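You operate a simulated robot arm through the tools that you are given. There is no shell and no other tool.

You run a simulated robot arm. Do the job below in one go: nothing can be reset, and whatever is moved stays where it is left.

JOB
Put things in order on the top of the side table. At the end: the silver steel core from the top of the side table stands where the blue roller stood; the blue roller stands where the grey filter housing b stood; the black vent plug (marked "2") from the top of the side table is on the grey grease tin; the grey filter housing b is in the black drip tray; whatever was shut is shut again. Leave all else as you found it, and nothing knocked over.

The check looks at the end state, three seconds after you hand in, the way a careful person would. Anything else that was tipped, shoved, dropped, spilled or broken makes it a failure.

ROBOT AND FRAMES
A 7-joint arm with a two-finger parallel gripper, fixed in place. Base frame: the origin is at the foot of the arm, x ahead of it, y to its left, z up; the work surface is at about z = 0. Lengths are in cm, angles in degrees, forces in N, time in s.
With the tool pointing down near the work surface it reaches from about 24 to 62 cm from the base axis. Its first joint turns from -66.0 to 66.0 degrees. Payload 2.6 kg.
The TCP is the grasp point between the finger pads, 3 cm short of the fingertips. In the tool frame z runs along the fingers and y along their closing line. The gripper opens to 9.4 cm. The fingers are 2.8 cm wide and 1 cm thick; the gripper's body (5 by 9.6 cm) begins 5.5 cm behind the TCP.
Orientation is that of the tool frame in the base frame, as a unit quaternion [w, x, y, z]. With the fingers straight down and closing along the base's y, the tool's x points along the base's -x, its y along +y and its z along -z.

CONTROLS
- The arm moves only by the tool drive_tool. Its argument "moves" is a list of rows, each a list of 7 numbers: the shift along the base's x, y, z in units of 30 mm (1.0 is 30 mm), then the turn, a rotation vector about the base's x, y, z in units of 6 degrees (1.0 is 6 degrees), then the finger opening in cm, from 0 to 9.4. In form: [[dx, dy, dz, ax, ay, az, hand], ...]. A call has 1 to 20 rows; each row shifts and turns the commanded pose from where the row before left it. A call with a number of a shift or a turn outside -1 to 1 is refused whole. Rows are played at 5 a second. More than 5 cm and 8.6 degrees between two rows, or a gripper value outside its range, and nothing of the call is played. Where a pose cannot be reached the arm comes as near as it can. A force on the tool above 40 N (or 10 N above the force at the start of the call, whichever is more), or a blocked arm, ends the call early, and 0.2 s more pass. Each finger travels about 7.2 cm/s and halts on what it meets, pressing with about 33 N; the grip force reading is that of the motor and also rises with nothing between the fingers. The clock runs only during rows and for 0.2 s after the last one: add rows that do not move to give the fingers time. It gives the time, the measured TCP pose, the force on the tool (base axes), the opening and the grip force at its end, in the units of the frame above (readings bear some noise), with the torque about the TCP (base axes, N m) and any sound that the robot's microphone picked up.
- Cameras (640 x 400 px; columns grow to the right, rows downward): "scene" is fixed at [3.83, 42.96, 57.68]; the picture's right is [-0.77, -0.64, 0.00], its down [-0.28, 0.34, -0.90] and it looks along [0.58, -0.69, -0.44] (base axes); focal length 299 px, centre (320, 200). "wrist" rides on the gripper at [7.6, 1.4, -10.3] in the tool frame; the picture's right is [-0.18, 0.98, 0.00], its down [-0.75, -0.14, -0.64] and it looks along [-0.63, -0.12, 0.77] (tool axes); focal length 243 px, centre (320, 200). There is no depth. A picture from a camera that has moved, and an enlarged one, comes with that camera's place and axes in the base frame and with its lens.
- camera(camera): a new picture of that camera. It takes no simulated time.
- zoom(camera, box): a new picture of the part [left, top, right, bottom] of that camera's present view, enlarged. It takes no simulated time.
- sign_off(): hands the job in; it is judged then, once.

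Places have to be worked out from the pictures, the camera data and where the tool is seen. Open the gripper and draw the arm clear of the work before you hand the job in, unless the task says otherwise.

The tools are called after "Request:" by a JSON object that holds its "fn" and its "kwargs". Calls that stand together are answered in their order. drive_tool: Moves the arm, as the interface text tells. Its arguments: {"type":"object","properties":{"moves":{"type":"array"}},"required":["moves"]} The other tools are called the same way: camera (camera) takes a picture; zoom (camera, box) takes an enlarged picture of a part of a camera's view; sign_off () hands the job in.

At the start:

```text
time: 0.0
tool_pos: [34.57, -20.92, 36.1]
tcp_rot: [0.001, 0.0, 1.0, 0.0]
contact_force: [-0.1, 0.5, -0.2]
moment: [0.02, -0.01, -0.02]
gripper_width: 9.41
finger_force: 0.1
```

scene: 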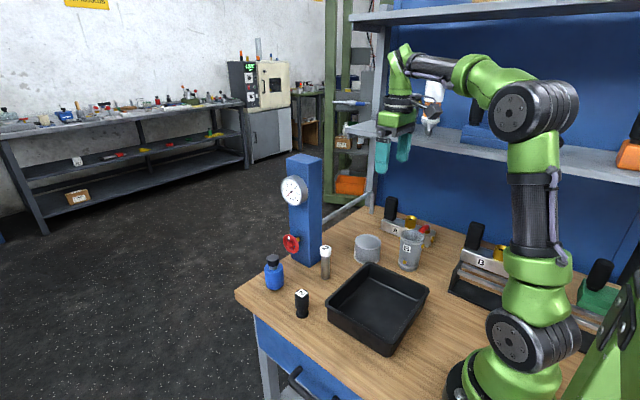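
wrist: 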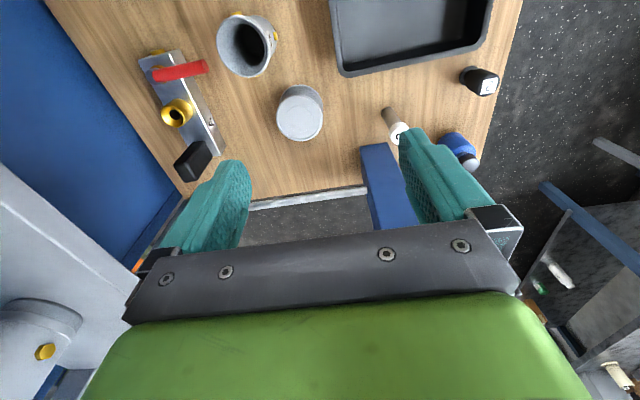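

I start by looking at the scene more closely: the table shows a blue roller, a black plug, a silver core with white top, a grey tin, a grey filter housing marked B or so, a tray. I zoom to identify each.

Request:
{"fn": "zoom", "kwargs": {"camera": "scene", "box": [230, 210, 390, 330]}}

Request:
{"fn": "zoom", "kwargs": {"camera": "scene", "box": [340, 190, 520, 310]}}

Request:
{"fn": "zoom", "kwargs": {"camera": "wrist", "box": [120, 0, 330, 200]}}

Request:
{"fn": "zoom", "kwargs": {"camera": "wrist", "box": [320, 0, 520, 200]}}

```text
3.33 times, centred on (310, 270) of scene
camera zoom: at [3.83, 42.96, 57.68], right [-0.77, -0.64, 0.0], down [-0.28, 0.34, -0.9], along [0.58, -0.69, -0.44], focal length 997 px, centre (353, -33)
```

zoom: 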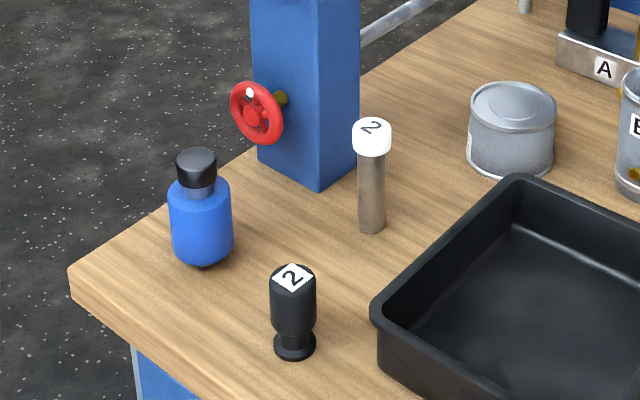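

```text
3.33 times, centred on (430, 250) of scene
camera zoom: at [3.83, 42.96, 57.68], right [-0.77, -0.64, 0.0], down [-0.28, 0.34, -0.9], along [0.58, -0.69, -0.44], focal length 997 px, centre (-47, 33)
```

zoom: 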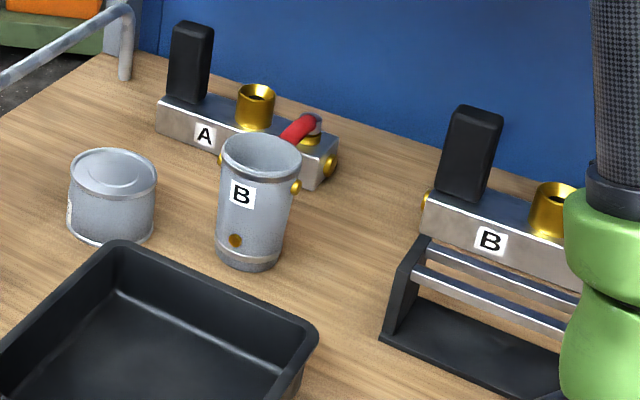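

```text
2.00 times, centred on (225, 100) of wrist
camera zoom: at [26.73, -19.55, 46.52], right [0.18, 0.98, 0.0], down [0.75, -0.14, 0.64], along [0.63, -0.12, -0.77], focal length 485 px, centre (510, 400)
```

zoom: 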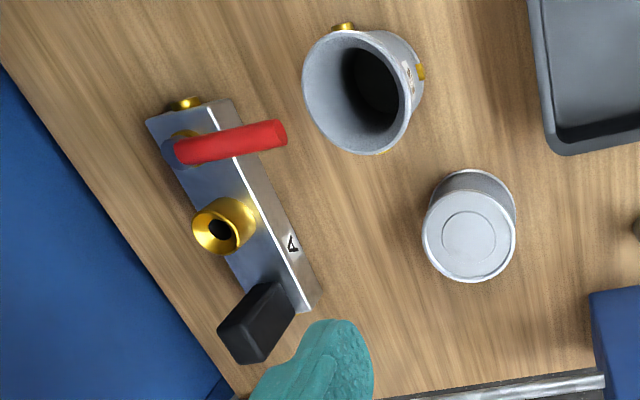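

```text
2.00 times, centred on (420, 100) of wrist
camera zoom: at [26.73, -19.55, 46.52], right [0.18, 0.98, 0.0], down [0.75, -0.14, 0.64], along [0.63, -0.12, -0.77], focal length 485 px, centre (120, 400)
```

zoom: 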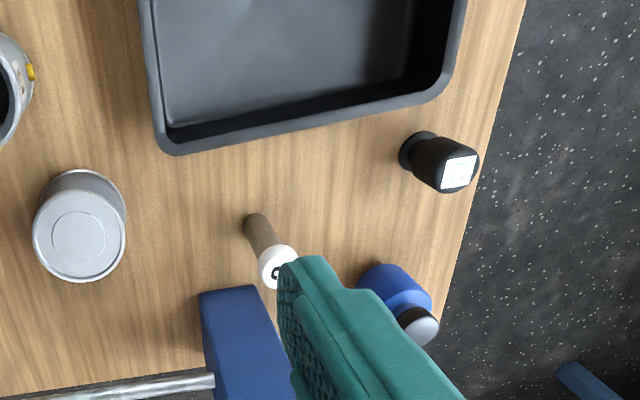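

The items are: roller about (53.6, 2.5), plug (42, 4), core (46, -10), tin (42, -26), housing B (30, -29.5), and the tray spanning roughly x 20–37, y -18 to 1. I move over the housing at about z 27 for a better look at it.

Request:
{"fn": "drive_tool", "kwargs": {"moves": [[-0.4, -0.72, -0.6, 0, 0, 0, 9.4], [-0.4, -0.72, -0.6, 0, 0, 0, 9.4], [-0.4, -0.72, -0.6, 0, 0, 0, 9.4], [-0.4, -0.72, -0.6, 0, 0, 0, 9.4], [0, 0, 0, 0, 0, 0, 9.4]]}}

Request:
{"fn": "camera", "kwargs": {"camera": "wrist"}}

Request:
{"fn": "camera", "kwargs": {"camera": "scene"}}

```text
time: 1.2
tool_pos: [29.74, -29.7, 28.83]
tcp_rot: [0.0, 0.001, 1.0, 0.0]
contact_force: [0.8, -0.1, -0.1]
moment: [0.0, -0.01, -0.03]
gripper_width: 9.42
finger_force: 0.2
```

```text
taken
camera wrist: at [21.93, -28.24, 39.3], right [0.19, 0.98, 0.0], down [0.75, -0.14, 0.64], along [0.63, -0.12, -0.77], focal length 243 px, centre (320, 200)
```

wrist: 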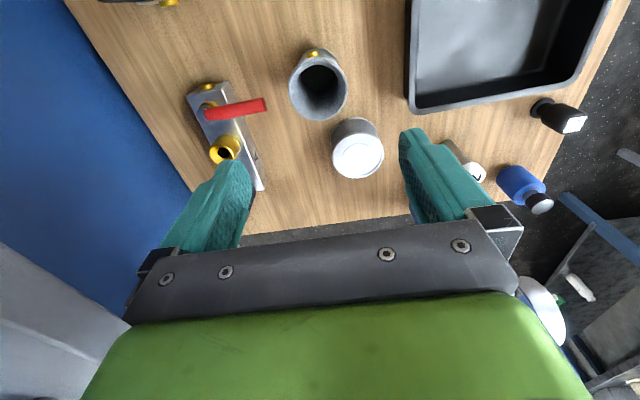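

```text
taken
```

scene: 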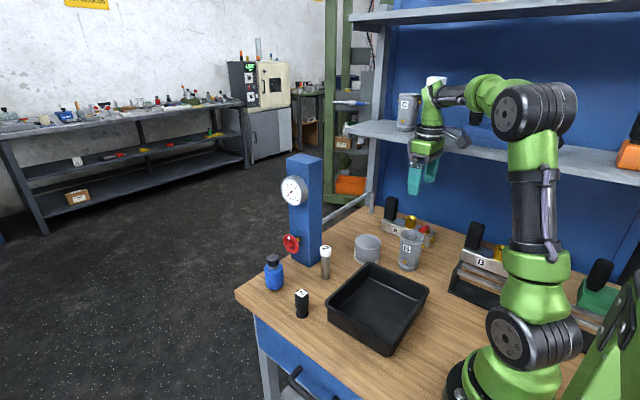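

A second housing "C" stands on the shelf behind the arm, so I keep clear of that. I zoom on housing B in the wrist view for its exact place and lugs.

Request:
{"fn": "zoom", "kwargs": {"camera": "wrist", "box": [240, 20, 400, 120]}}

Request:
{"fn": "zoom", "kwargs": {"camera": "scene", "box": [370, 60, 500, 140]}}

Request:
{"fn": "zoom", "kwargs": {"camera": "scene", "box": [350, 210, 446, 270]}}

Request:
{"fn": "zoom", "kwargs": {"camera": "wrist", "box": [460, 60, 620, 220]}}

```text
4.00 times, centred on (320, 70) of wrist
camera zoom: at [21.93, -28.24, 39.3], right [0.19, 0.98, 0.0], down [0.75, -0.14, 0.64], along [0.63, -0.12, -0.77], focal length 970 px, centre (320, 720)
```

zoom: 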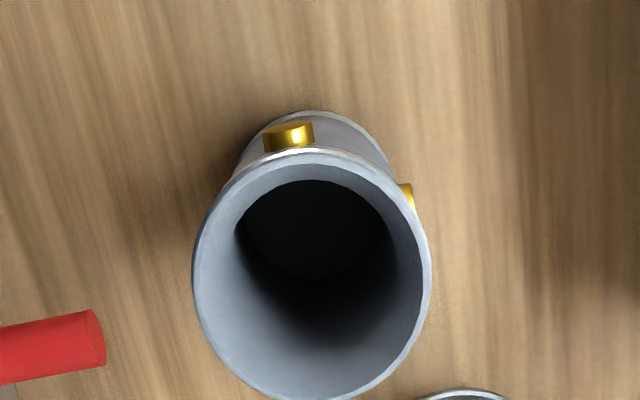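

```text
4.92 times, centred on (435, 100) of scene
camera zoom: at [3.83, 42.96, 57.68], right [-0.77, -0.64, 0.0], down [-0.28, 0.34, -0.9], along [0.58, -0.69, -0.44], focal length 1472 px, centre (-246, 692)
```

zoom: 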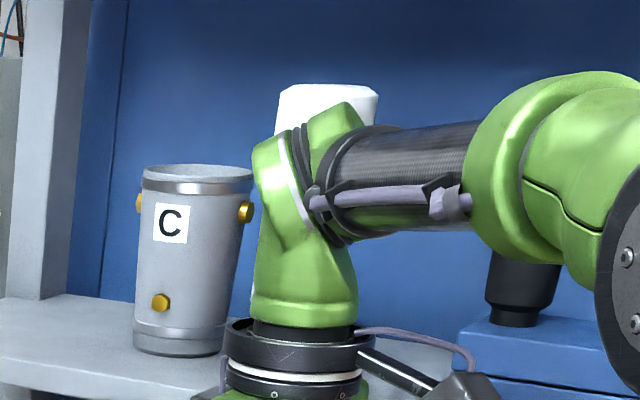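

```text
6.67 times, centred on (398, 240) of scene
camera zoom: at [3.83, 42.96, 57.68], right [-0.77, -0.64, 0.0], down [-0.28, 0.34, -0.9], along [0.58, -0.69, -0.44], focal length 1993 px, centre (-200, -67)
```

zoom: 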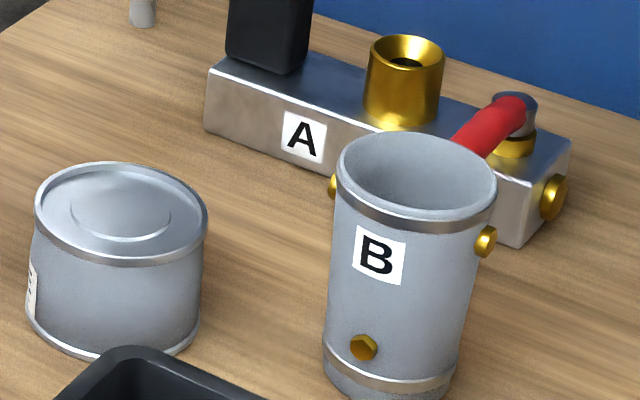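

```text
2.50 times, centred on (540, 140) of wrist
camera zoom: at [21.93, -28.24, 39.3], right [0.19, 0.98, 0.0], down [0.75, -0.14, 0.64], along [0.63, -0.12, -0.77], focal length 606 px, centre (-230, 350)
```

zoom: 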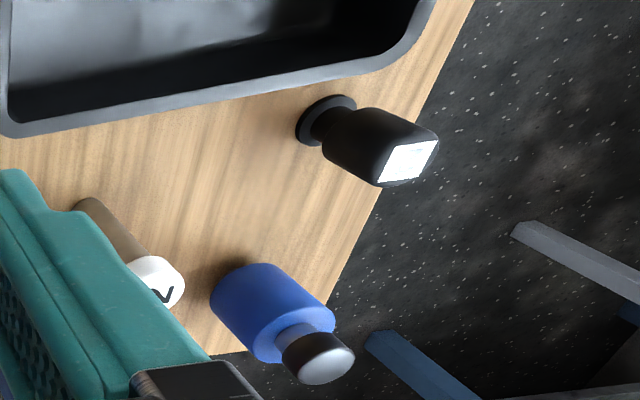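

Housing B centres at about (30.1, -29.8), ~10 cm tall, ~6.7 cm at the rim, with lugs on the ±x sides and a low lug on +y at z≈3; closing along y with tips above 4 cm avoids them all. I go down to z≈15 and check.

Request:
{"fn": "drive_tool", "kwargs": {"moves": [[0.1, -0.03, -0.9, 0, 0, 0, 9.4], [0, 0, -0.9, 0, 0, 0, 9.4], [0, 0, -0.9, 0, 0, 0, 9.4], [0, 0, -0.9, 0, 0, 0, 9.4], [0, 0, -0.9, 0, 0, 0, 9.4], [0, 0, 0, 0, 0, 0, 9.4]]}}

Request:
{"fn": "camera", "kwargs": {"camera": "wrist"}}

Request:
{"fn": "camera", "kwargs": {"camera": "scene"}}

```text
time: 2.6
tool_pos: [30.0, -29.8, 15.54]
tcp_rot: [-0.001, 0.001, 1.0, 0.0]
contact_force: [-0.4, 0.1, -0.4]
moment: [0.02, 0.02, 0.01]
gripper_width: 9.4
finger_force: 0.1
```

```text
taken
camera wrist: at [22.21, -28.25, 25.79], right [0.19, 0.98, 0.0], down [0.75, -0.14, 0.64], along [0.63, -0.12, -0.77], focal length 243 px, centre (320, 200)
```

wrist: 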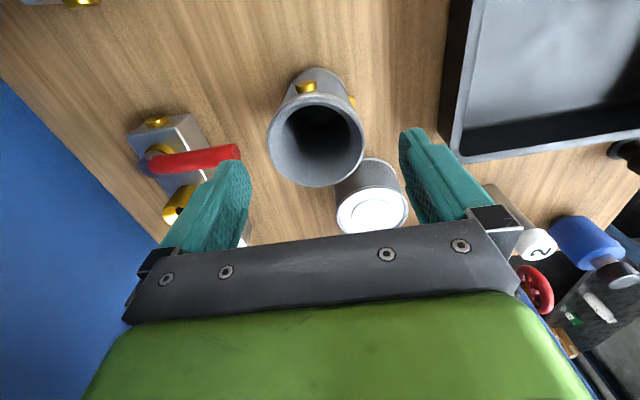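

```text
taken
```

scene: 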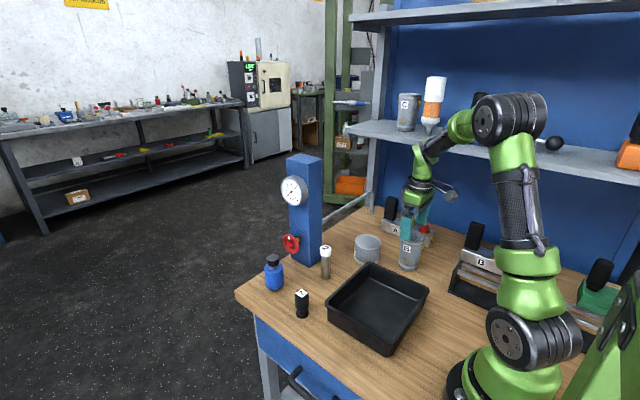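

The rim centre works out at (29.9, -29.9, 10), so the fingers straddle it well. I descend to z≈7.2 and then close.

Request:
{"fn": "drive_tool", "kwargs": {"moves": [[0, 0, -0.7, 0, 0, 0, 9.4], [0, 0, -0.7, 0, 0, 0, 9.4], [0, 0, -0.7, 0, 0, 0, 9.4], [0, 0, -0.67, 0, 0, 0, 9.4], [0, 0, 0, 0, 0, 0, 9.4]]}}

Request:
{"fn": "camera", "kwargs": {"camera": "wrist"}}

Request:
{"fn": "zoom", "kwargs": {"camera": "scene", "box": [350, 180, 478, 260]}}

```text
time: 3.8
tool_pos: [30.05, -29.65, 7.06]
tcp_rot: [0.0, 0.001, 1.0, -0.001]
contact_force: [0.3, 0.5, -0.5]
moment: [-0.02, 0.0, 0.01]
gripper_width: 9.4
finger_force: 0.0
```

```text
taken
camera wrist: at [22.2, -28.21, 17.49], right [0.18, 0.98, 0.0], down [0.75, -0.14, 0.64], along [0.63, -0.12, -0.77], focal length 243 px, centre (320, 200)
```

wrist: 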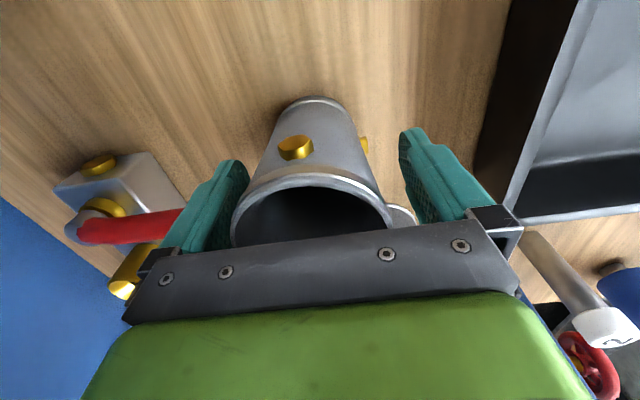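

```text
5.00 times, centred on (414, 220) of scene
camera zoom: at [3.83, 42.96, 57.68], right [-0.77, -0.64, 0.0], down [-0.28, 0.34, -0.9], along [0.58, -0.69, -0.44], focal length 1495 px, centre (-150, 100)
```

zoom: 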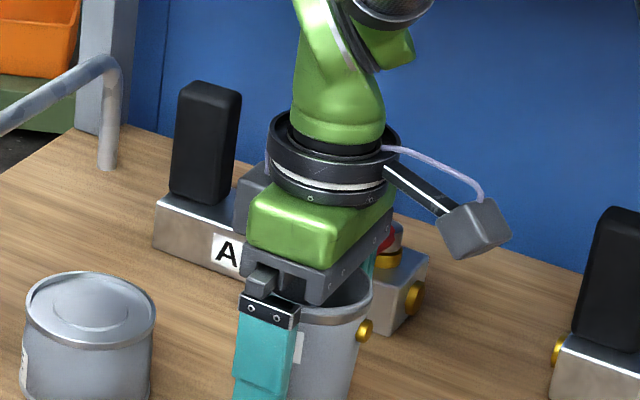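

Fingers are on both sides of housing B with no contact force, tips above the low lug. I close on it.

Request:
{"fn": "drive_tool", "kwargs": {"moves": [[0, 0, 0, 0, 0, 0, 7.0], [0, 0, 0, 0, 0, 0, 5.5], [0, 0, 0, 0, 0, 0, 5.0], [0, 0, 0, 0, 0, 0, 5.0], [0, 0, 0, 0, 0, 0, 5.0]]}}

Request:
{"fn": "camera", "kwargs": {"camera": "wrist"}}

```text
time: 5.0
tool_pos: [29.98, -29.69, 7.07]
tcp_rot: [0.0, 0.0, 1.0, 0.0]
contact_force: [0.6, -3.3, 2.8]
moment: [-0.04, 0.0, 0.01]
gripper_width: 6.52
finger_force: 33.5
```

```text
taken
camera wrist: at [22.21, -28.23, 17.54], right [0.18, 0.98, 0.0], down [0.75, -0.14, 0.64], along [0.63, -0.12, -0.77], focal length 243 px, centre (320, 200)
```

wrist: 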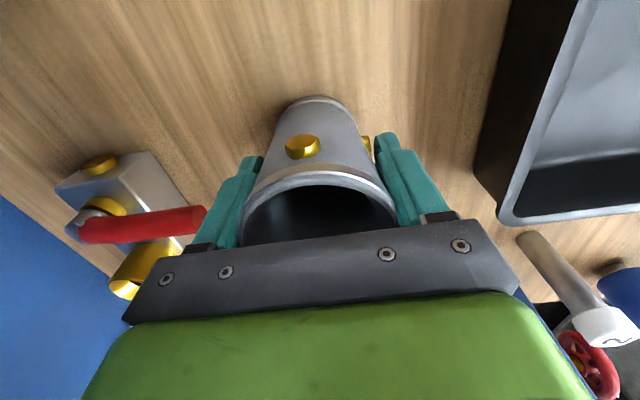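

Gripped at 6.52 cm. I lift about 10 cm and carry it over to the middle of the tray at about (29.3, -8.3).

Request:
{"fn": "drive_tool", "kwargs": {"moves": [[0, 0, 0.4, 0, 0, 0, 5.0], [0, 0, 0.7, 0, 0, 0, 5.0], [0, 0, 0.8, 0, 0, 0, 5.0], [0, 0, 0.8, 0, 0, 0, 5.0], [0, 0, 0.6, 0, 0, 0, 5.0], [0, 0.4, 0, 0, 0, 0, 5.0], [0, 0.7, 0, 0, 0, 0, 5.0], [0, 0.8, 0, 0, 0, 0, 5.0], [-0.05, 0.8, 0, 0, 0, 0, 5.0], [-0.05, 0.8, 0, 0, 0, 0, 5.0], [-0.05, 0.8, 0, 0, 0, 0, 5.0], [-0.05, 0.8, 0, 0, 0, 0, 5.0], [-0.03, 0.8, 0, 0, 0, 0, 5.0], [0, 0.7, 0, 0, 0, 0, 5.0], [0, 0.5, 0, 0, 0, 0, 5.0], [0, 0, 0, 0, 0, 0, 5.0]]}}

Request:
{"fn": "camera", "kwargs": {"camera": "wrist"}}

Request:
{"fn": "camera", "kwargs": {"camera": "scene"}}

```text
time: 8.4
tool_pos: [29.2, -8.44, 17.11]
tcp_rot: [0.0, 0.001, 1.0, 0.0]
contact_force: [-0.4, -0.3, -3.2]
moment: [-0.02, -0.02, 0.0]
gripper_width: 6.53
finger_force: 33.1
```

```text
taken
camera wrist: at [21.49, -6.96, 27.43], right [0.18, 0.98, 0.0], down [0.75, -0.14, 0.64], along [0.63, -0.12, -0.77], focal length 243 px, centre (320, 200)
```

wrist: 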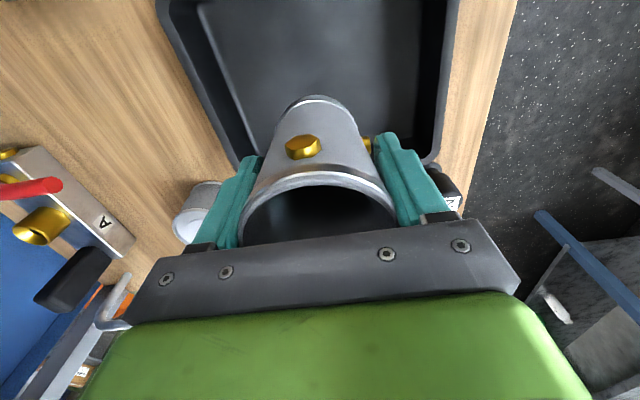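

```text
taken
```

scene: 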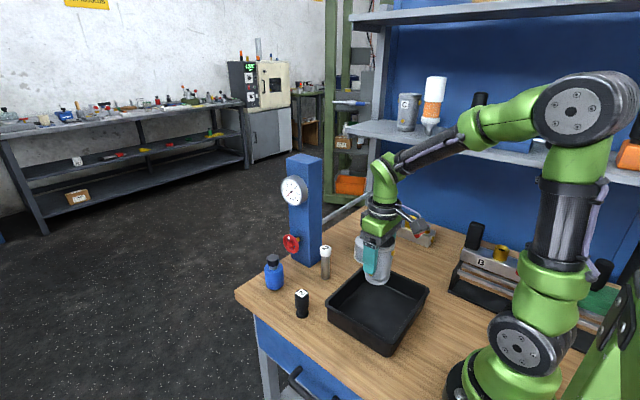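

The tray spans y≈-18.4 to 3 and the housing hangs centred over it at (29.2, -8.4). I lower it to about 1 cm above the floor, then a few small steps.

Request:
{"fn": "drive_tool", "kwargs": {"moves": [[0, 0, -0.5, 0, 0, 0, 5.0], [0, 0, -0.7, 0, 0, 0, 5.0], [0, 0, -0.7, 0, 0, 0, 5.0], [0, 0, -0.6, 0, 0, 0, 5.0], [0, 0, -0.3, 0, 0, 0, 5.0], [0, 0, -0.1, 0, 0, 0, 5.0], [0, 0, 0, 0, 0, 0, 5.0]]}}

Request:
{"fn": "camera", "kwargs": {"camera": "wrist"}}

Request:
{"fn": "zoom", "kwargs": {"camera": "scene", "box": [310, 220, 470, 360]}}

```text
time: 10.0
tool_pos: [29.28, -8.51, 8.29]
tcp_rot: [0.0, 0.001, 1.0, 0.0]
contact_force: [0.2, 1.0, -5.2]
moment: [0.03, 0.02, -0.01]
gripper_width: 6.52
finger_force: 33.2
```

```text
taken
camera wrist: at [21.55, -6.99, 18.66], right [0.19, 0.98, 0.0], down [0.75, -0.14, 0.64], along [0.63, -0.12, -0.77], focal length 243 px, centre (320, 200)
```

wrist: 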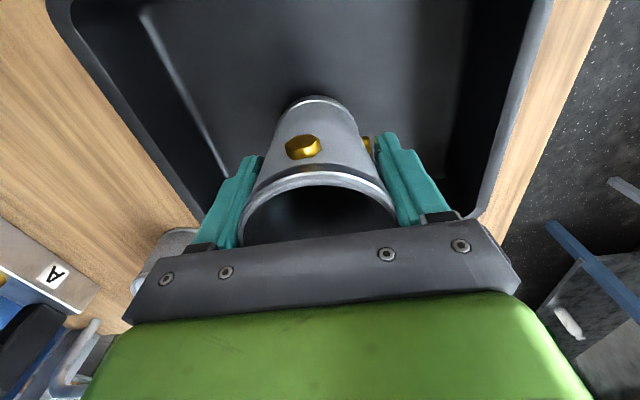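

```text
2.86 times, centred on (390, 290) of scene
camera zoom: at [3.83, 42.96, 57.68], right [-0.77, -0.64, 0.0], down [-0.28, 0.34, -0.9], along [0.58, -0.69, -0.44], focal length 854 px, centre (120, -57)
```

zoom: 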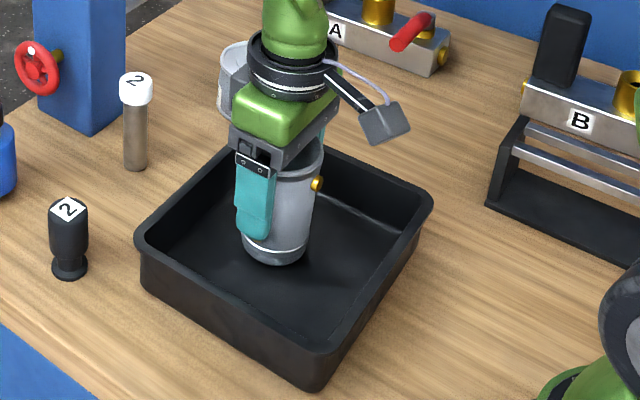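

It is about 1 cm above the floor of the tray. I lower in small steps watching the force.

Request:
{"fn": "drive_tool", "kwargs": {"moves": [[0, 0, -0.1, 0, 0, 0, 5.0], [0, 0, -0.05, 0, 0, 0, 5.0], [0, 0, 0, 0, 0, 0, 5.0]]}}

```text
time: 10.8
tool_pos: [29.42, -8.35, 7.83]
tcp_rot: [0.0, 0.0, 1.0, 0.0]
contact_force: [-1.4, 0.8, -4.0]
moment: [0.03, 0.01, -0.03]
gripper_width: 6.54
finger_force: 32.8
```

No contact yet; the load still hangs (-4 N). I go on down in 1.5 mm steps.

Request:
{"fn": "drive_tool", "kwargs": {"moves": [[0, 0, -0.05, 0, 0, 0, 5.0], [0, 0, 0, 0, 0, 0, 5.0]]}}

Request:
{"fn": "drive_tool", "kwargs": {"moves": [[0, 0, -0.05, 0, 0, 0, 5.0], [0, 0, 0, 0, 0, 0, 5.0]]}}

```text
time: 11.4
tool_pos: [29.32, -8.5, 7.71]
tcp_rot: [0.0, 0.0, 1.0, 0.0]
contact_force: [0.4, -0.3, -3.9]
moment: [0.01, -0.03, -0.03]
gripper_width: 6.54
finger_force: 33.3
```

```text
time: 12.0
tool_pos: [29.24, -8.51, 7.56]
tcp_rot: [0.0, 0.002, 1.0, 0.0]
contact_force: [0.5, -0.4, -3.6]
moment: [0.01, 0.0, -0.04]
gripper_width: 6.56
finger_force: 33.0
```

Still hanging at z 7.56. Another two small steps down.

Request:
{"fn": "drive_tool", "kwargs": {"moves": [[0, 0, -0.04, 0, 0, 0, 5.0], [0, 0, 0, 0, 0, 0, 5.0]]}}

Request:
{"fn": "drive_tool", "kwargs": {"moves": [[0, 0, -0.04, 0, 0, 0, 5.0], [0, 0, 0, 0, 0, 0, 5.0]]}}

```text
time: 12.6
tool_pos: [29.25, -8.56, 7.55]
tcp_rot: [0.001, 0.001, 1.0, 0.0]
contact_force: [-4.7, -2.2, 17.0]
moment: [0.31, 0.31, 0.1]
gripper_width: 6.51
finger_force: 33.1
```

```text
time: 13.2
tool_pos: [29.35, -8.63, 7.53]
tcp_rot: [0.002, 0.001, 1.0, -0.001]
contact_force: [-0.8, -7.1, 24.4]
moment: [0.23, -0.11, -0.01]
gripper_width: 6.59
finger_force: 33.4
```

Contact with the tray floor at z≈7.5 (24 N). I ease back up a bit, open, and rise.

Request:
{"fn": "drive_tool", "kwargs": {"moves": [[0, 0, 0.05, 0, 0, 0, 5.0], [0, 0, 0, 0, 0, 0, 5.0]]}}

Request:
{"fn": "drive_tool", "kwargs": {"moves": [[0, 0, 0, 0, 0, 0, 7.0], [0, 0, 0, 0, 0, 0, 9.4], [0, 0, 0, 0, 0, 0, 9.4], [0, 0, 0, 0, 0, 0, 9.4]]}}

Request:
{"fn": "camera", "kwargs": {"camera": "wrist"}}

```text
time: 13.8
tool_pos: [29.21, -8.39, 7.43]
tcp_rot: [-0.003, 0.0, 1.0, 0.001]
contact_force: [3.3, 0.5, 2.0]
moment: [0.24, -0.25, -0.05]
gripper_width: 6.52
finger_force: 32.5
```

```text
time: 14.8
tool_pos: [29.22, -8.45, 7.65]
tcp_rot: [-0.001, 0.0, 1.0, 0.0]
contact_force: [-0.3, -0.8, -0.4]
moment: [0.0, -0.01, 0.0]
gripper_width: 9.4
finger_force: 0.0
```

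```text
taken
camera wrist: at [21.53, -6.99, 17.89], right [0.18, 0.98, 0.0], down [0.75, -0.14, 0.64], along [0.63, -0.12, -0.77], focal length 243 px, centre (320, 200)
```

wrist: 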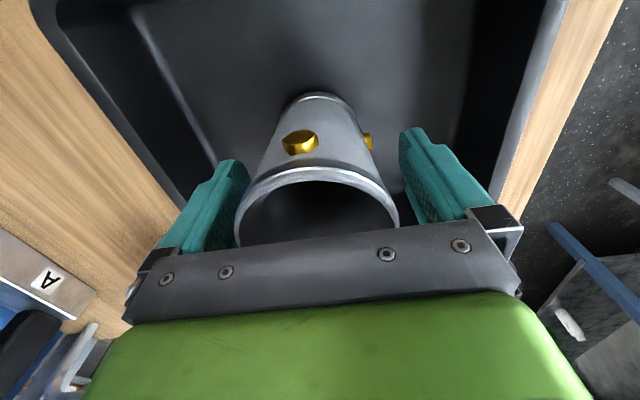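

Housing B stands upright in the tray. I rise straight up, then travel high over towards the blue roller.

Request:
{"fn": "drive_tool", "kwargs": {"moves": [[0, 0, 0.4, 0, 0, 0, 9.4], [0, 0, 0.8, 0, 0, 0, 9.4], [0, 0, 0.9, 0, 0, 0, 9.4], [0, 0, 0.9, 0, 0, 0, 9.4], [0, 0, 0.9, 0, 0, 0, 9.4], [0, 0, 0.9, 0, 0, 0, 9.4], [0, 0, 0.7, 0, 0, 0, 9.4], [0.5, 0.3, 0, 0, 0, 0, 9.4], [0.9, 0.45, 0, 0, 0, 0, 9.4], [0.9, 0.45, 0, 0, 0, 0, 9.4], [0.9, 0.45, 0, 0, 0, 0, 9.4], [0.9, 0.45, 0, 0, 0, 0, 9.4], [0.9, 0.45, 0, 0, 0, 0, 9.4], [0.9, 0.45, 0, 0, 0, 0, 9.4], [0.6, 0.4, 0, 0, 0, 0, 9.4], [0, 0, 0, 0, 0, 0, 9.4]]}}

Request:
{"fn": "camera", "kwargs": {"camera": "wrist"}}

Request:
{"fn": "camera", "kwargs": {"camera": "scene"}}

```text
time: 18.2
tool_pos: [48.84, 1.71, 23.94]
tcp_rot: [0.0, 0.0, 1.0, -0.001]
contact_force: [0.4, -0.2, 0.0]
moment: [0.02, 0.0, -0.01]
gripper_width: 9.42
finger_force: 0.0
```

```text
taken
camera wrist: at [41.1, 3.23, 34.36], right [0.18, 0.98, 0.0], down [0.75, -0.14, 0.64], along [0.63, -0.12, -0.77], focal length 243 px, centre (320, 200)
```

wrist: 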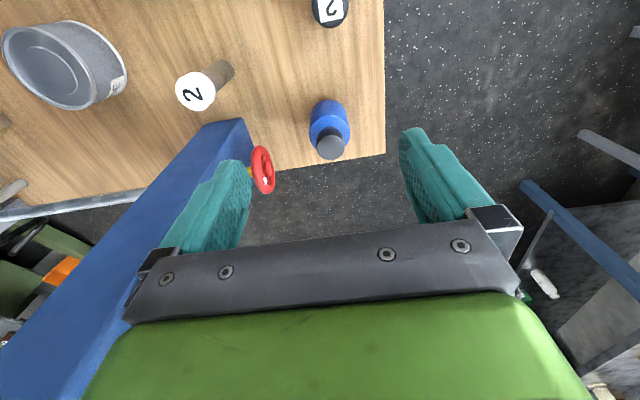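

```text
taken
```

scene: 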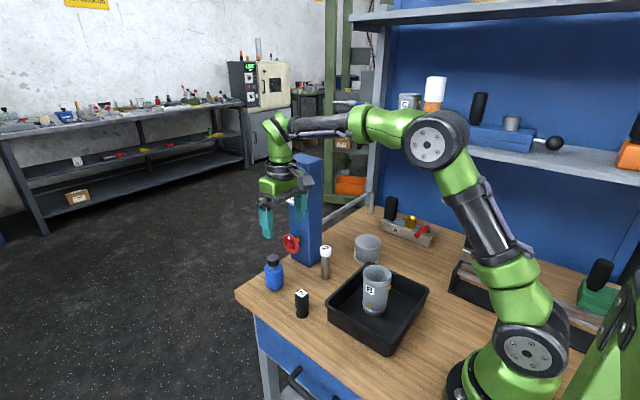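

The roller, wheel and post are in view. I zoom on the roller to fix its place and shape.

Request:
{"fn": "zoom", "kwargs": {"camera": "wrist", "box": [250, 70, 410, 170]}}

Request:
{"fn": "zoom", "kwargs": {"camera": "scene", "box": [235, 230, 331, 290]}}

```text
4.00 times, centred on (330, 120) of wrist
camera zoom: at [41.1, 3.23, 34.36], right [0.18, 0.98, 0.0], down [0.75, -0.14, 0.64], along [0.63, -0.12, -0.77], focal length 970 px, centre (280, 520)
```

zoom: 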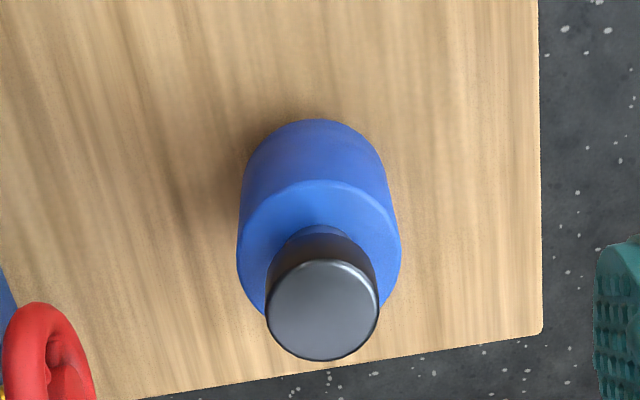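

```text
6.67 times, centred on (283, 260) of scene
camera zoom: at [3.83, 42.96, 57.68], right [-0.77, -0.64, 0.0], down [-0.28, 0.34, -0.9], along [0.58, -0.69, -0.44], focal length 1993 px, centre (567, -200)
```

zoom: 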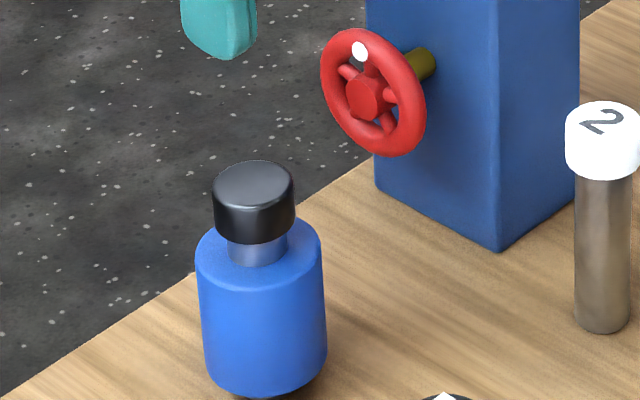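

The roller centres at about (54.2, 2.1), body ~5.1 cm wide up to z≈6, cap top around 9–10. I move above it and descend part way, then check the alignment.

Request:
{"fn": "drive_tool", "kwargs": {"moves": [[0.6, 0.05, 0, 0, 0, 0, 9.0], [0.6, 0.04, 0, 0, 0, 0, 8.4], [0.59, 0.04, 0, 0, 0, 0, 8.4], [0, 0, -0.7, 0, 0, 0, 8.4], [0, 0, -0.7, 0, 0, 0, 8.4], [0, 0, -0.7, 0, 0, 0, 8.4], [0, 0, -0.7, 0, 0, 0, 8.4], [0, 0, -0.5, 0, 0, 0, 8.4], [0, 0, 0, 0, 0, 0, 8.4]]}}

Request:
{"fn": "camera", "kwargs": {"camera": "wrist"}}

Request:
{"fn": "zoom", "kwargs": {"camera": "scene", "box": [220, 180, 348, 300]}}

```text
time: 20.2
tool_pos: [54.19, 2.01, 14.0]
tcp_rot: [-0.001, 0.0, 1.0, 0.0]
contact_force: [0.0, 0.6, 0.3]
moment: [0.03, -0.02, -0.02]
gripper_width: 8.37
finger_force: 0.0
```

```text
taken
camera wrist: at [46.4, 3.61, 24.41], right [0.18, 0.98, 0.0], down [0.75, -0.14, 0.64], along [0.63, -0.12, -0.77], focal length 243 px, centre (320, 200)
```

wrist: 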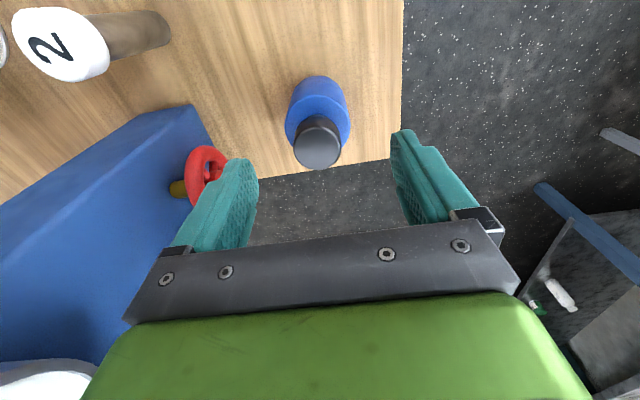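

```text
3.33 times, centred on (284, 240) of scene
camera zoom: at [3.83, 42.96, 57.68], right [-0.77, -0.64, 0.0], down [-0.28, 0.34, -0.9], along [0.58, -0.69, -0.44], focal length 997 px, centre (440, 67)
```

zoom: 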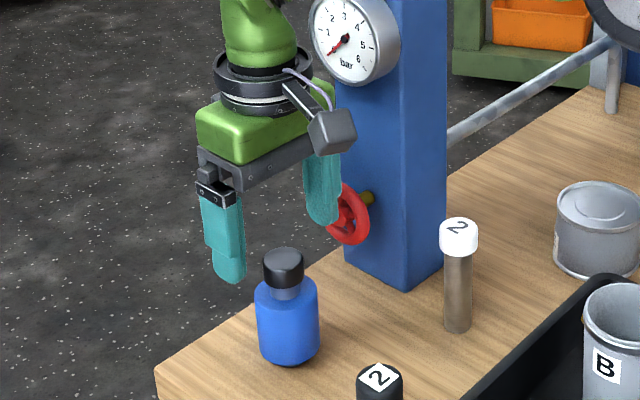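

Roller cap centre comes out at (54.25, 1.9): aligned with the TCP (54.2, 2.0), wheel clear by ~2 cm. I descend to z≈5 and check before closing.

Request:
{"fn": "drive_tool", "kwargs": {"moves": [[0, 0, -0.6, 0, 0, 0, 8.4], [0, 0, -0.6, 0, 0, 0, 8.4], [0, 0, -0.6, 0, 0, 0, 8.4], [0, 0, -0.6, 0, 0, 0, 8.4], [0, 0, -0.6, 0, 0, 0, 8.4], [0, 0, 0, 0, 0, 0, 8.4]]}}

Request:
{"fn": "camera", "kwargs": {"camera": "wrist"}}

Request:
{"fn": "zoom", "kwargs": {"camera": "scene", "box": [220, 210, 348, 300]}}

```text
time: 21.6
tool_pos: [54.14, 2.11, 5.12]
tcp_rot: [0.0, 0.001, 1.0, 0.0]
contact_force: [-0.6, -0.3, -0.3]
moment: [-0.02, -0.01, 0.0]
gripper_width: 8.4
finger_force: 0.1
```

```text
taken
camera wrist: at [46.33, 3.55, 15.41], right [0.19, 0.98, 0.0], down [0.75, -0.14, 0.64], along [0.63, -0.12, -0.77], focal length 243 px, centre (320, 200)
```

wrist: 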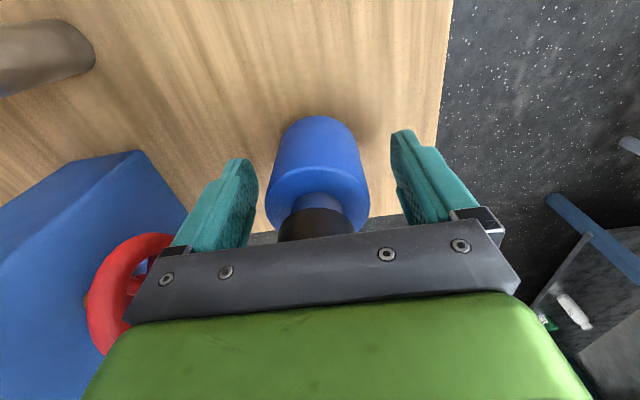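

```text
4.44 times, centred on (284, 255) of scene
camera zoom: at [3.83, 42.96, 57.68], right [-0.77, -0.64, 0.0], down [-0.28, 0.34, -0.9], along [0.58, -0.69, -0.44], focal length 1329 px, centre (480, -44)
```

zoom: 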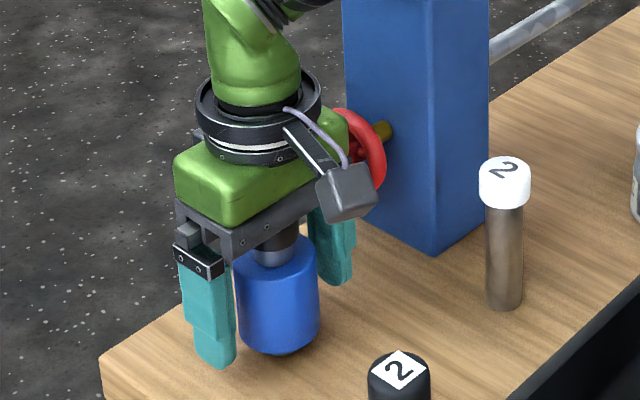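

The roller stands between the fingers, with no contact. I close on its body.

Request:
{"fn": "drive_tool", "kwargs": {"moves": [[0, 0, 0, 0, 0, 0, 6.5], [0, 0, 0, 0, 0, 0, 5.0], [0, 0, 0, 0, 0, 0, 4.0], [0, 0, 0, 0, 0, 0, 4.0], [0, 0, 0, 0, 0, 0, 4.0]]}}

Request:
{"fn": "camera", "kwargs": {"camera": "wrist"}}

```text
time: 22.8
tool_pos: [54.09, 2.01, 5.0]
tcp_rot: [0.0, 0.001, 1.0, 0.0]
contact_force: [-0.9, -1.2, 0.1]
moment: [-0.04, -0.01, 0.02]
gripper_width: 4.98
finger_force: 32.3
```

```text
taken
camera wrist: at [46.34, 3.54, 15.44], right [0.18, 0.98, 0.0], down [0.75, -0.14, 0.64], along [0.63, -0.12, -0.77], focal length 243 px, centre (320, 200)
```

wrist: 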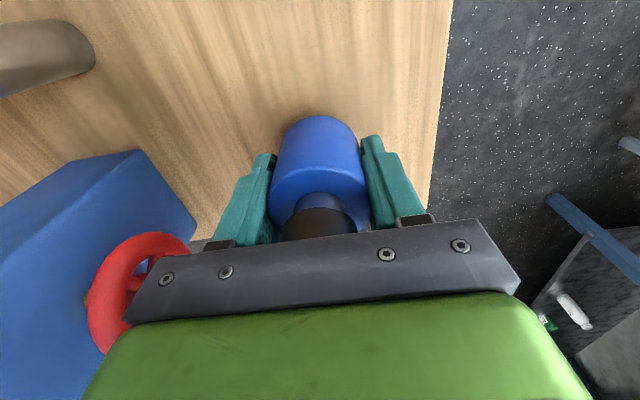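

Gripped at 4.98 cm; the roller's centre lies about 0.2 cm ahead of the TCP in x, i.e. at (54.3, 2.05). I lift straight up 15 cm, pull back in x away from the post, then swing across.

Request:
{"fn": "drive_tool", "kwargs": {"moves": [[0, 0, 0.4, 0, 0, 0, 4.0], [0, 0, 0.7, 0, 0, 0, 4.0], [0, 0, 0.8, 0, 0, 0, 4.0], [0, 0, 0.8, 0, 0, 0, 4.0], [0, 0, 0.8, 0, 0, 0, 4.0], [0, 0, 0.8, 0, 0, 0, 4.0], [0, 0, 0.6, 0, 0, 0, 4.0], [-0.4, 0, 0, 0, 0, 0, 4.0], [-0.8, 0, 0, 0, 0, 0, 4.0], [-0.8, 0, 0, 0, 0, 0, 4.0], [-0.8, 0, 0, 0, 0, 0, 4.0], [-0.8, 0, 0, 0, 0, 0, 4.0], [-0.4, -0.2, 0, 0, 0, 0, 4.0], [0, 0, 0, 0, 0, 0, 4.0]]}}

Request:
{"fn": "camera", "kwargs": {"camera": "wrist"}}

Request:
{"fn": "camera", "kwargs": {"camera": "scene"}}

```text
time: 25.8
tool_pos: [42.13, 1.59, 19.81]
tcp_rot: [-0.001, 0.0, 1.0, 0.0]
contact_force: [0.0, 0.0, -3.3]
moment: [-0.02, -0.03, -0.03]
gripper_width: 4.95
finger_force: 33.2
```

```text
taken
camera wrist: at [34.38, 2.98, 30.16], right [0.18, 0.98, 0.0], down [0.75, -0.14, 0.64], along [0.63, -0.12, -0.77], focal length 243 px, centre (320, 200)
```

wrist: 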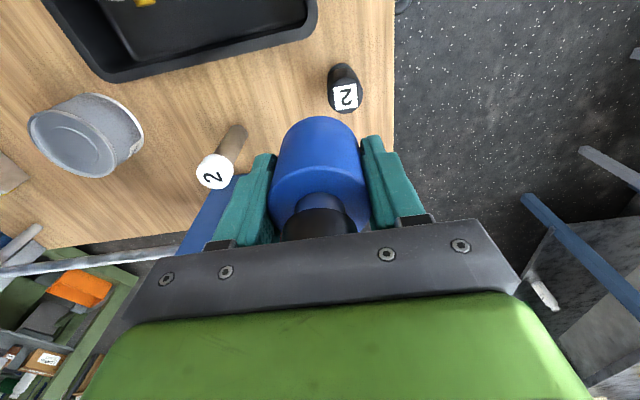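

```text
taken
```

scene: 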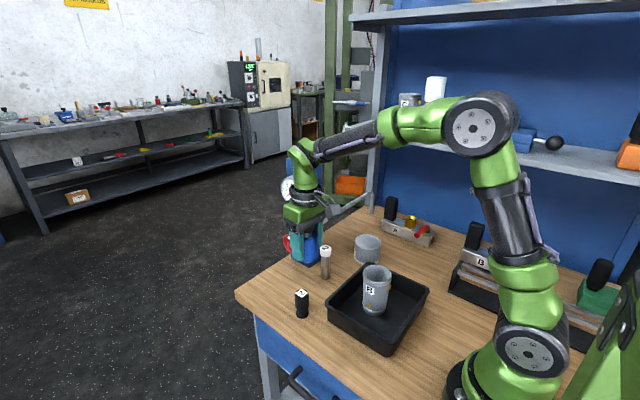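

The roller hangs cleanly, everything else is undisturbed. I carry it to where housing B stood (TCP ≈ (30.05, -29.65)).

Request:
{"fn": "drive_tool", "kwargs": {"moves": [[-0.29, -0.4, 0, 0, 0, 0, 4.0], [-0.29, -0.8, 0, 0, 0, 0, 4.0], [-0.29, -0.8, 0, 0, 0, 0, 4.0], [-0.29, -0.8, 0, 0, 0, 0, 4.0], [-0.29, -0.8, 0, 0, 0, 0, 4.0], [-0.29, -0.8, 0, 0, 0, 0, 4.0], [-0.29, -0.8, 0, 0, 0, 0, 4.0], [-0.29, -0.8, 0, 0, 0, 0, 4.0], [-0.29, -0.8, 0, 0, 0, 0, 4.0], [-0.29, -0.8, 0, 0, 0, 0, 4.0], [-0.29, -0.8, 0, 0, 0, 0, 4.0], [-0.29, -0.8, 0, 0, 0, 0, 4.0], [-0.29, -0.8, 0, 0, 0, 0, 4.0], [-0.29, -0.43, 0, 0, 0, 0, 4.0], [0, 0, 0, 0, 0, 0, 4.0]]}}

Request:
{"fn": "camera", "kwargs": {"camera": "wrist"}}

Request:
{"fn": "camera", "kwargs": {"camera": "scene"}}

```text
time: 29.0
tool_pos: [29.94, -29.84, 19.88]
tcp_rot: [0.0, 0.0, 1.0, 0.0]
contact_force: [0.7, -0.7, -3.6]
moment: [-0.01, 0.01, 0.02]
gripper_width: 4.95
finger_force: 32.6
```

```text
taken
camera wrist: at [22.29, -28.26, 30.23], right [0.18, 0.98, 0.0], down [0.75, -0.14, 0.64], along [0.63, -0.12, -0.77], focal length 243 px, centre (320, 200)
```

wrist: 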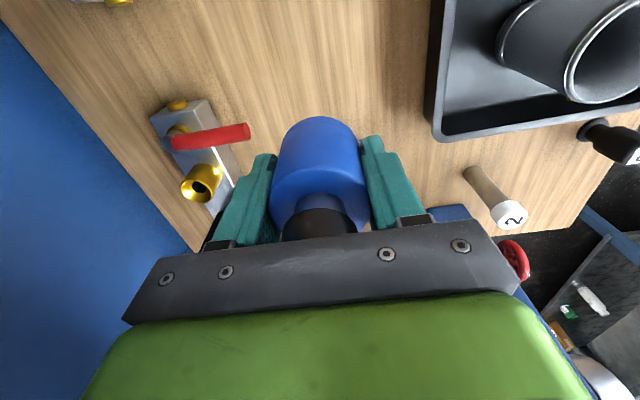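

```text
taken
```

scene: 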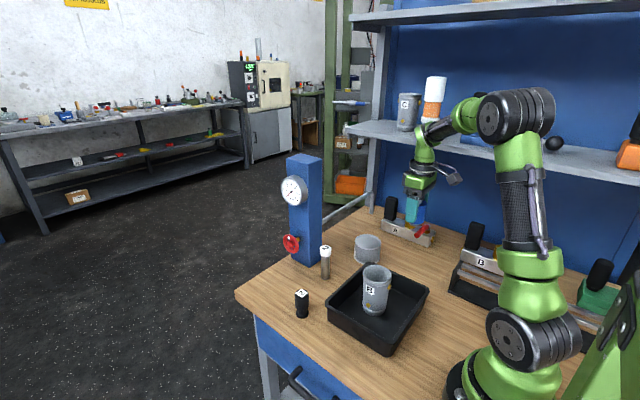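

In position at (29.95, -29.8). I lower to about 5 mm above the table.

Request:
{"fn": "drive_tool", "kwargs": {"moves": [[0, 0, -0.5, 0, 0, 0, 4.0], [0, 0, -0.8, 0, 0, 0, 4.0], [0, 0, -0.8, 0, 0, 0, 4.0], [0, 0, -0.8, 0, 0, 0, 4.0], [0, 0, -0.8, 0, 0, 0, 4.0], [0, 0, -0.6, 0, 0, 0, 4.0], [0, 0, -0.3, 0, 0, 0, 4.0], [0, 0, -0.1, 0, 0, 0, 4.0], [0, 0, 0, 0, 0, 0, 4.0]]}}

Request:
{"fn": "camera", "kwargs": {"camera": "wrist"}}

Request:
{"fn": "zoom", "kwargs": {"camera": "scene", "box": [350, 200, 478, 280]}}

```text
time: 31.0
tool_pos: [30.06, -29.65, 5.67]
tcp_rot: [0.001, 0.0, 1.0, 0.0]
contact_force: [0.1, 0.0, -3.8]
moment: [-0.04, -0.02, 0.02]
gripper_width: 4.94
finger_force: 32.9
```

```text
taken
camera wrist: at [22.23, -28.23, 16.07], right [0.18, 0.98, 0.0], down [0.75, -0.14, 0.64], along [0.63, -0.12, -0.77], focal length 243 px, centre (320, 200)
```

wrist: 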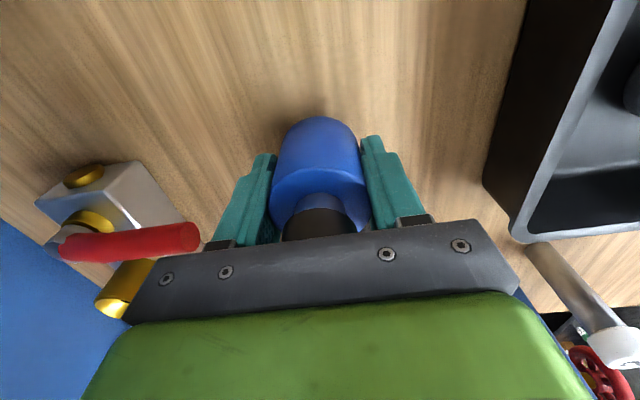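

```text
5.00 times, centred on (414, 240) of scene
camera zoom: at [3.83, 42.96, 57.69], right [-0.77, -0.64, 0.0], down [-0.28, 0.34, -0.9], along [0.58, -0.69, -0.44], focal length 1495 px, centre (-150, 0)
```

zoom: 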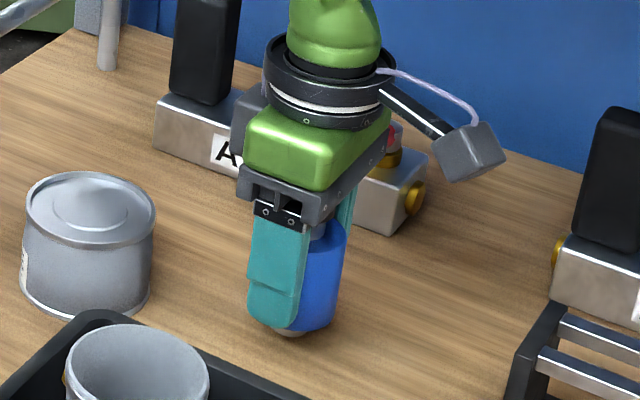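

About 6 mm above the surface; hanging load -3.8 N. I lower in small steps until contact.

Request:
{"fn": "drive_tool", "kwargs": {"moves": [[0, 0, -0.08, 0, 0, 0, 4.0], [0, 0, -0.05, 0, 0, 0, 4.0], [0, 0, 0, 0, 0, 0, 4.0]]}}

Request:
{"fn": "drive_tool", "kwargs": {"moves": [[0, 0, -0.03, 0, 0, 0, 4.0], [0, 0, 0, 0, 0, 0, 4.0]]}}

```text
time: 31.8
tool_pos: [29.94, -29.71, 5.35]
tcp_rot: [0.0, 0.0, 1.0, 0.0]
contact_force: [0.4, -0.5, -3.6]
moment: [-0.03, -0.02, -0.01]
gripper_width: 4.96
finger_force: 33.3
```

```text
time: 32.4
tool_pos: [30.0, -29.67, 5.16]
tcp_rot: [0.0, 0.002, 1.0, 0.0]
contact_force: [-0.1, -0.6, -3.3]
moment: [0.02, -0.05, -0.01]
gripper_width: 4.95
finger_force: 32.7
```

No contact yet at z≈5.2. I continue in ~1 mm steps.

Request:
{"fn": "drive_tool", "kwargs": {"moves": [[0, 0, -0.03, 0, 0, 0, 4.0], [0, 0, 0, 0, 0, 0, 4.0]]}}

Request:
{"fn": "drive_tool", "kwargs": {"moves": [[0, 0, -0.02, 0, 0, 0, 4.0], [0, 0, 0, 0, 0, 0, 4.0]]}}

```text
time: 33.0
tool_pos: [29.89, -29.63, 5.24]
tcp_rot: [0.0, 0.001, 1.0, 0.0]
contact_force: [0.9, 1.0, -2.5]
moment: [-0.02, -0.01, 0.01]
gripper_width: 4.95
finger_force: 33.1
```

```text
time: 33.6
tool_pos: [30.02, -29.72, 5.0]
tcp_rot: [0.0, 0.001, 1.0, 0.0]
contact_force: [0.1, 0.3, 0.4]
moment: [0.03, -0.02, 0.03]
gripper_width: 4.97
finger_force: 33.3
```

The weight is now borne by the table (force ≈ 0 N). I open slowly and look.

Request:
{"fn": "drive_tool", "kwargs": {"moves": [[0, 0, 0, 0, 0, 0, 5.6], [0, 0, 0, 0, 0, 0, 7.0], [0, 0, 0, 0, 0, 0, 8.4], [0, 0, 0, 0, 0, 0, 8.4]]}}

Request:
{"fn": "camera", "kwargs": {"camera": "wrist"}}

```text
time: 34.6
tool_pos: [30.01, -29.66, 5.07]
tcp_rot: [0.0, 0.001, 1.0, 0.0]
contact_force: [-0.5, 0.0, -0.1]
moment: [-0.02, -0.03, 0.04]
gripper_width: 8.4
finger_force: 0.2
```

```text
taken
camera wrist: at [22.21, -28.27, 15.43], right [0.18, 0.98, 0.0], down [0.75, -0.14, 0.64], along [0.63, -0.12, -0.77], focal length 243 px, centre (320, 200)
```

wrist: 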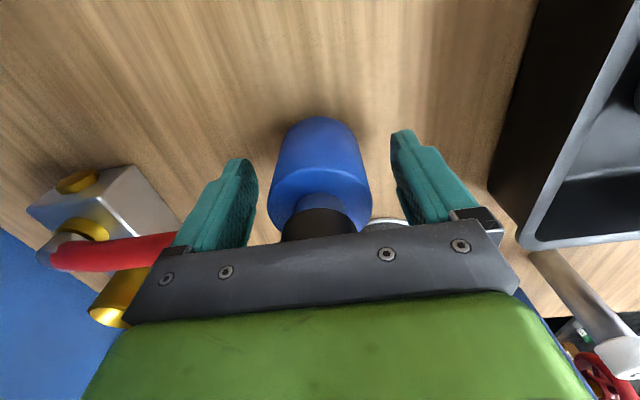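

The roller stands upright where the housing was. I rise straight up and go over to the silver core.

Request:
{"fn": "drive_tool", "kwargs": {"moves": [[0, 0, 0.4, 0, 0, 0, 8.4], [0, 0, 0.7, 0, 0, 0, 8.4], [0, 0, 0.9, 0, 0, 0, 8.4], [0, 0, 0.9, 0, 0, 0, 8.4], [0, 0, 0.9, 0, 0, 0, 8.4], [0, 0, 0.9, 0, 0, 0, 8.4], [0, 0, 0.9, 0, 0, 0, 8.4], [0.4, 0.5, 0, 0, 0, 0, 8.0], [0.6, 0.75, 0, 0, 0, 0, 7.0], [0.6, 0.75, 0, 0, 0, 0, 7.0], [0.6, 0.75, 0, 0, 0, 0, 7.0], [0.6, 0.75, 0, 0, 0, 0, 7.0], [0.6, 0.75, 0, 0, 0, 0, 7.0], [0.6, 0.75, 0, 0, 0, 0, 7.0], [0.6, 0.75, 0, 0, 0, 0, 7.0], [0.5, 0.72, 0, 0, 0, 0, 7.0], [0, 0, 0, 0, 0, 0, 7.0]]}}

Request:
{"fn": "camera", "kwargs": {"camera": "wrist"}}

Request:
{"fn": "camera", "kwargs": {"camera": "scene"}}

```text
time: 38.2
tool_pos: [45.24, -10.24, 21.97]
tcp_rot: [0.0, 0.0, 1.0, 0.001]
contact_force: [-0.3, 0.4, -0.3]
moment: [-0.02, 0.03, 0.02]
gripper_width: 7.0
finger_force: 0.1
```

```text
taken
camera wrist: at [37.54, -8.78, 32.27], right [0.19, 0.98, 0.0], down [0.75, -0.14, 0.64], along [0.63, -0.12, -0.77], focal length 243 px, centre (320, 200)
```

wrist: 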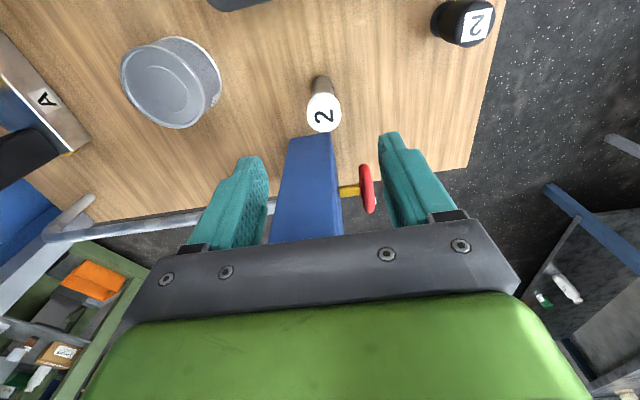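

```text
taken
```

scene: 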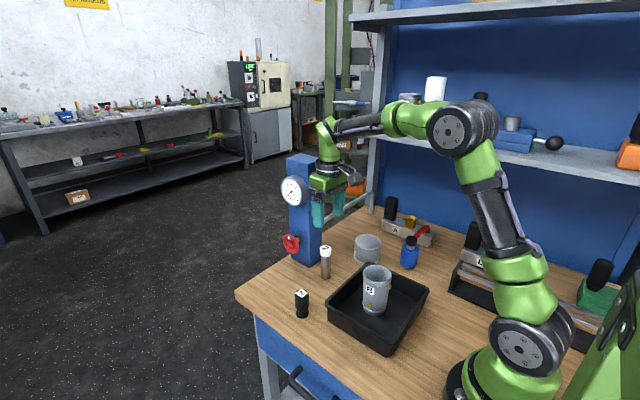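

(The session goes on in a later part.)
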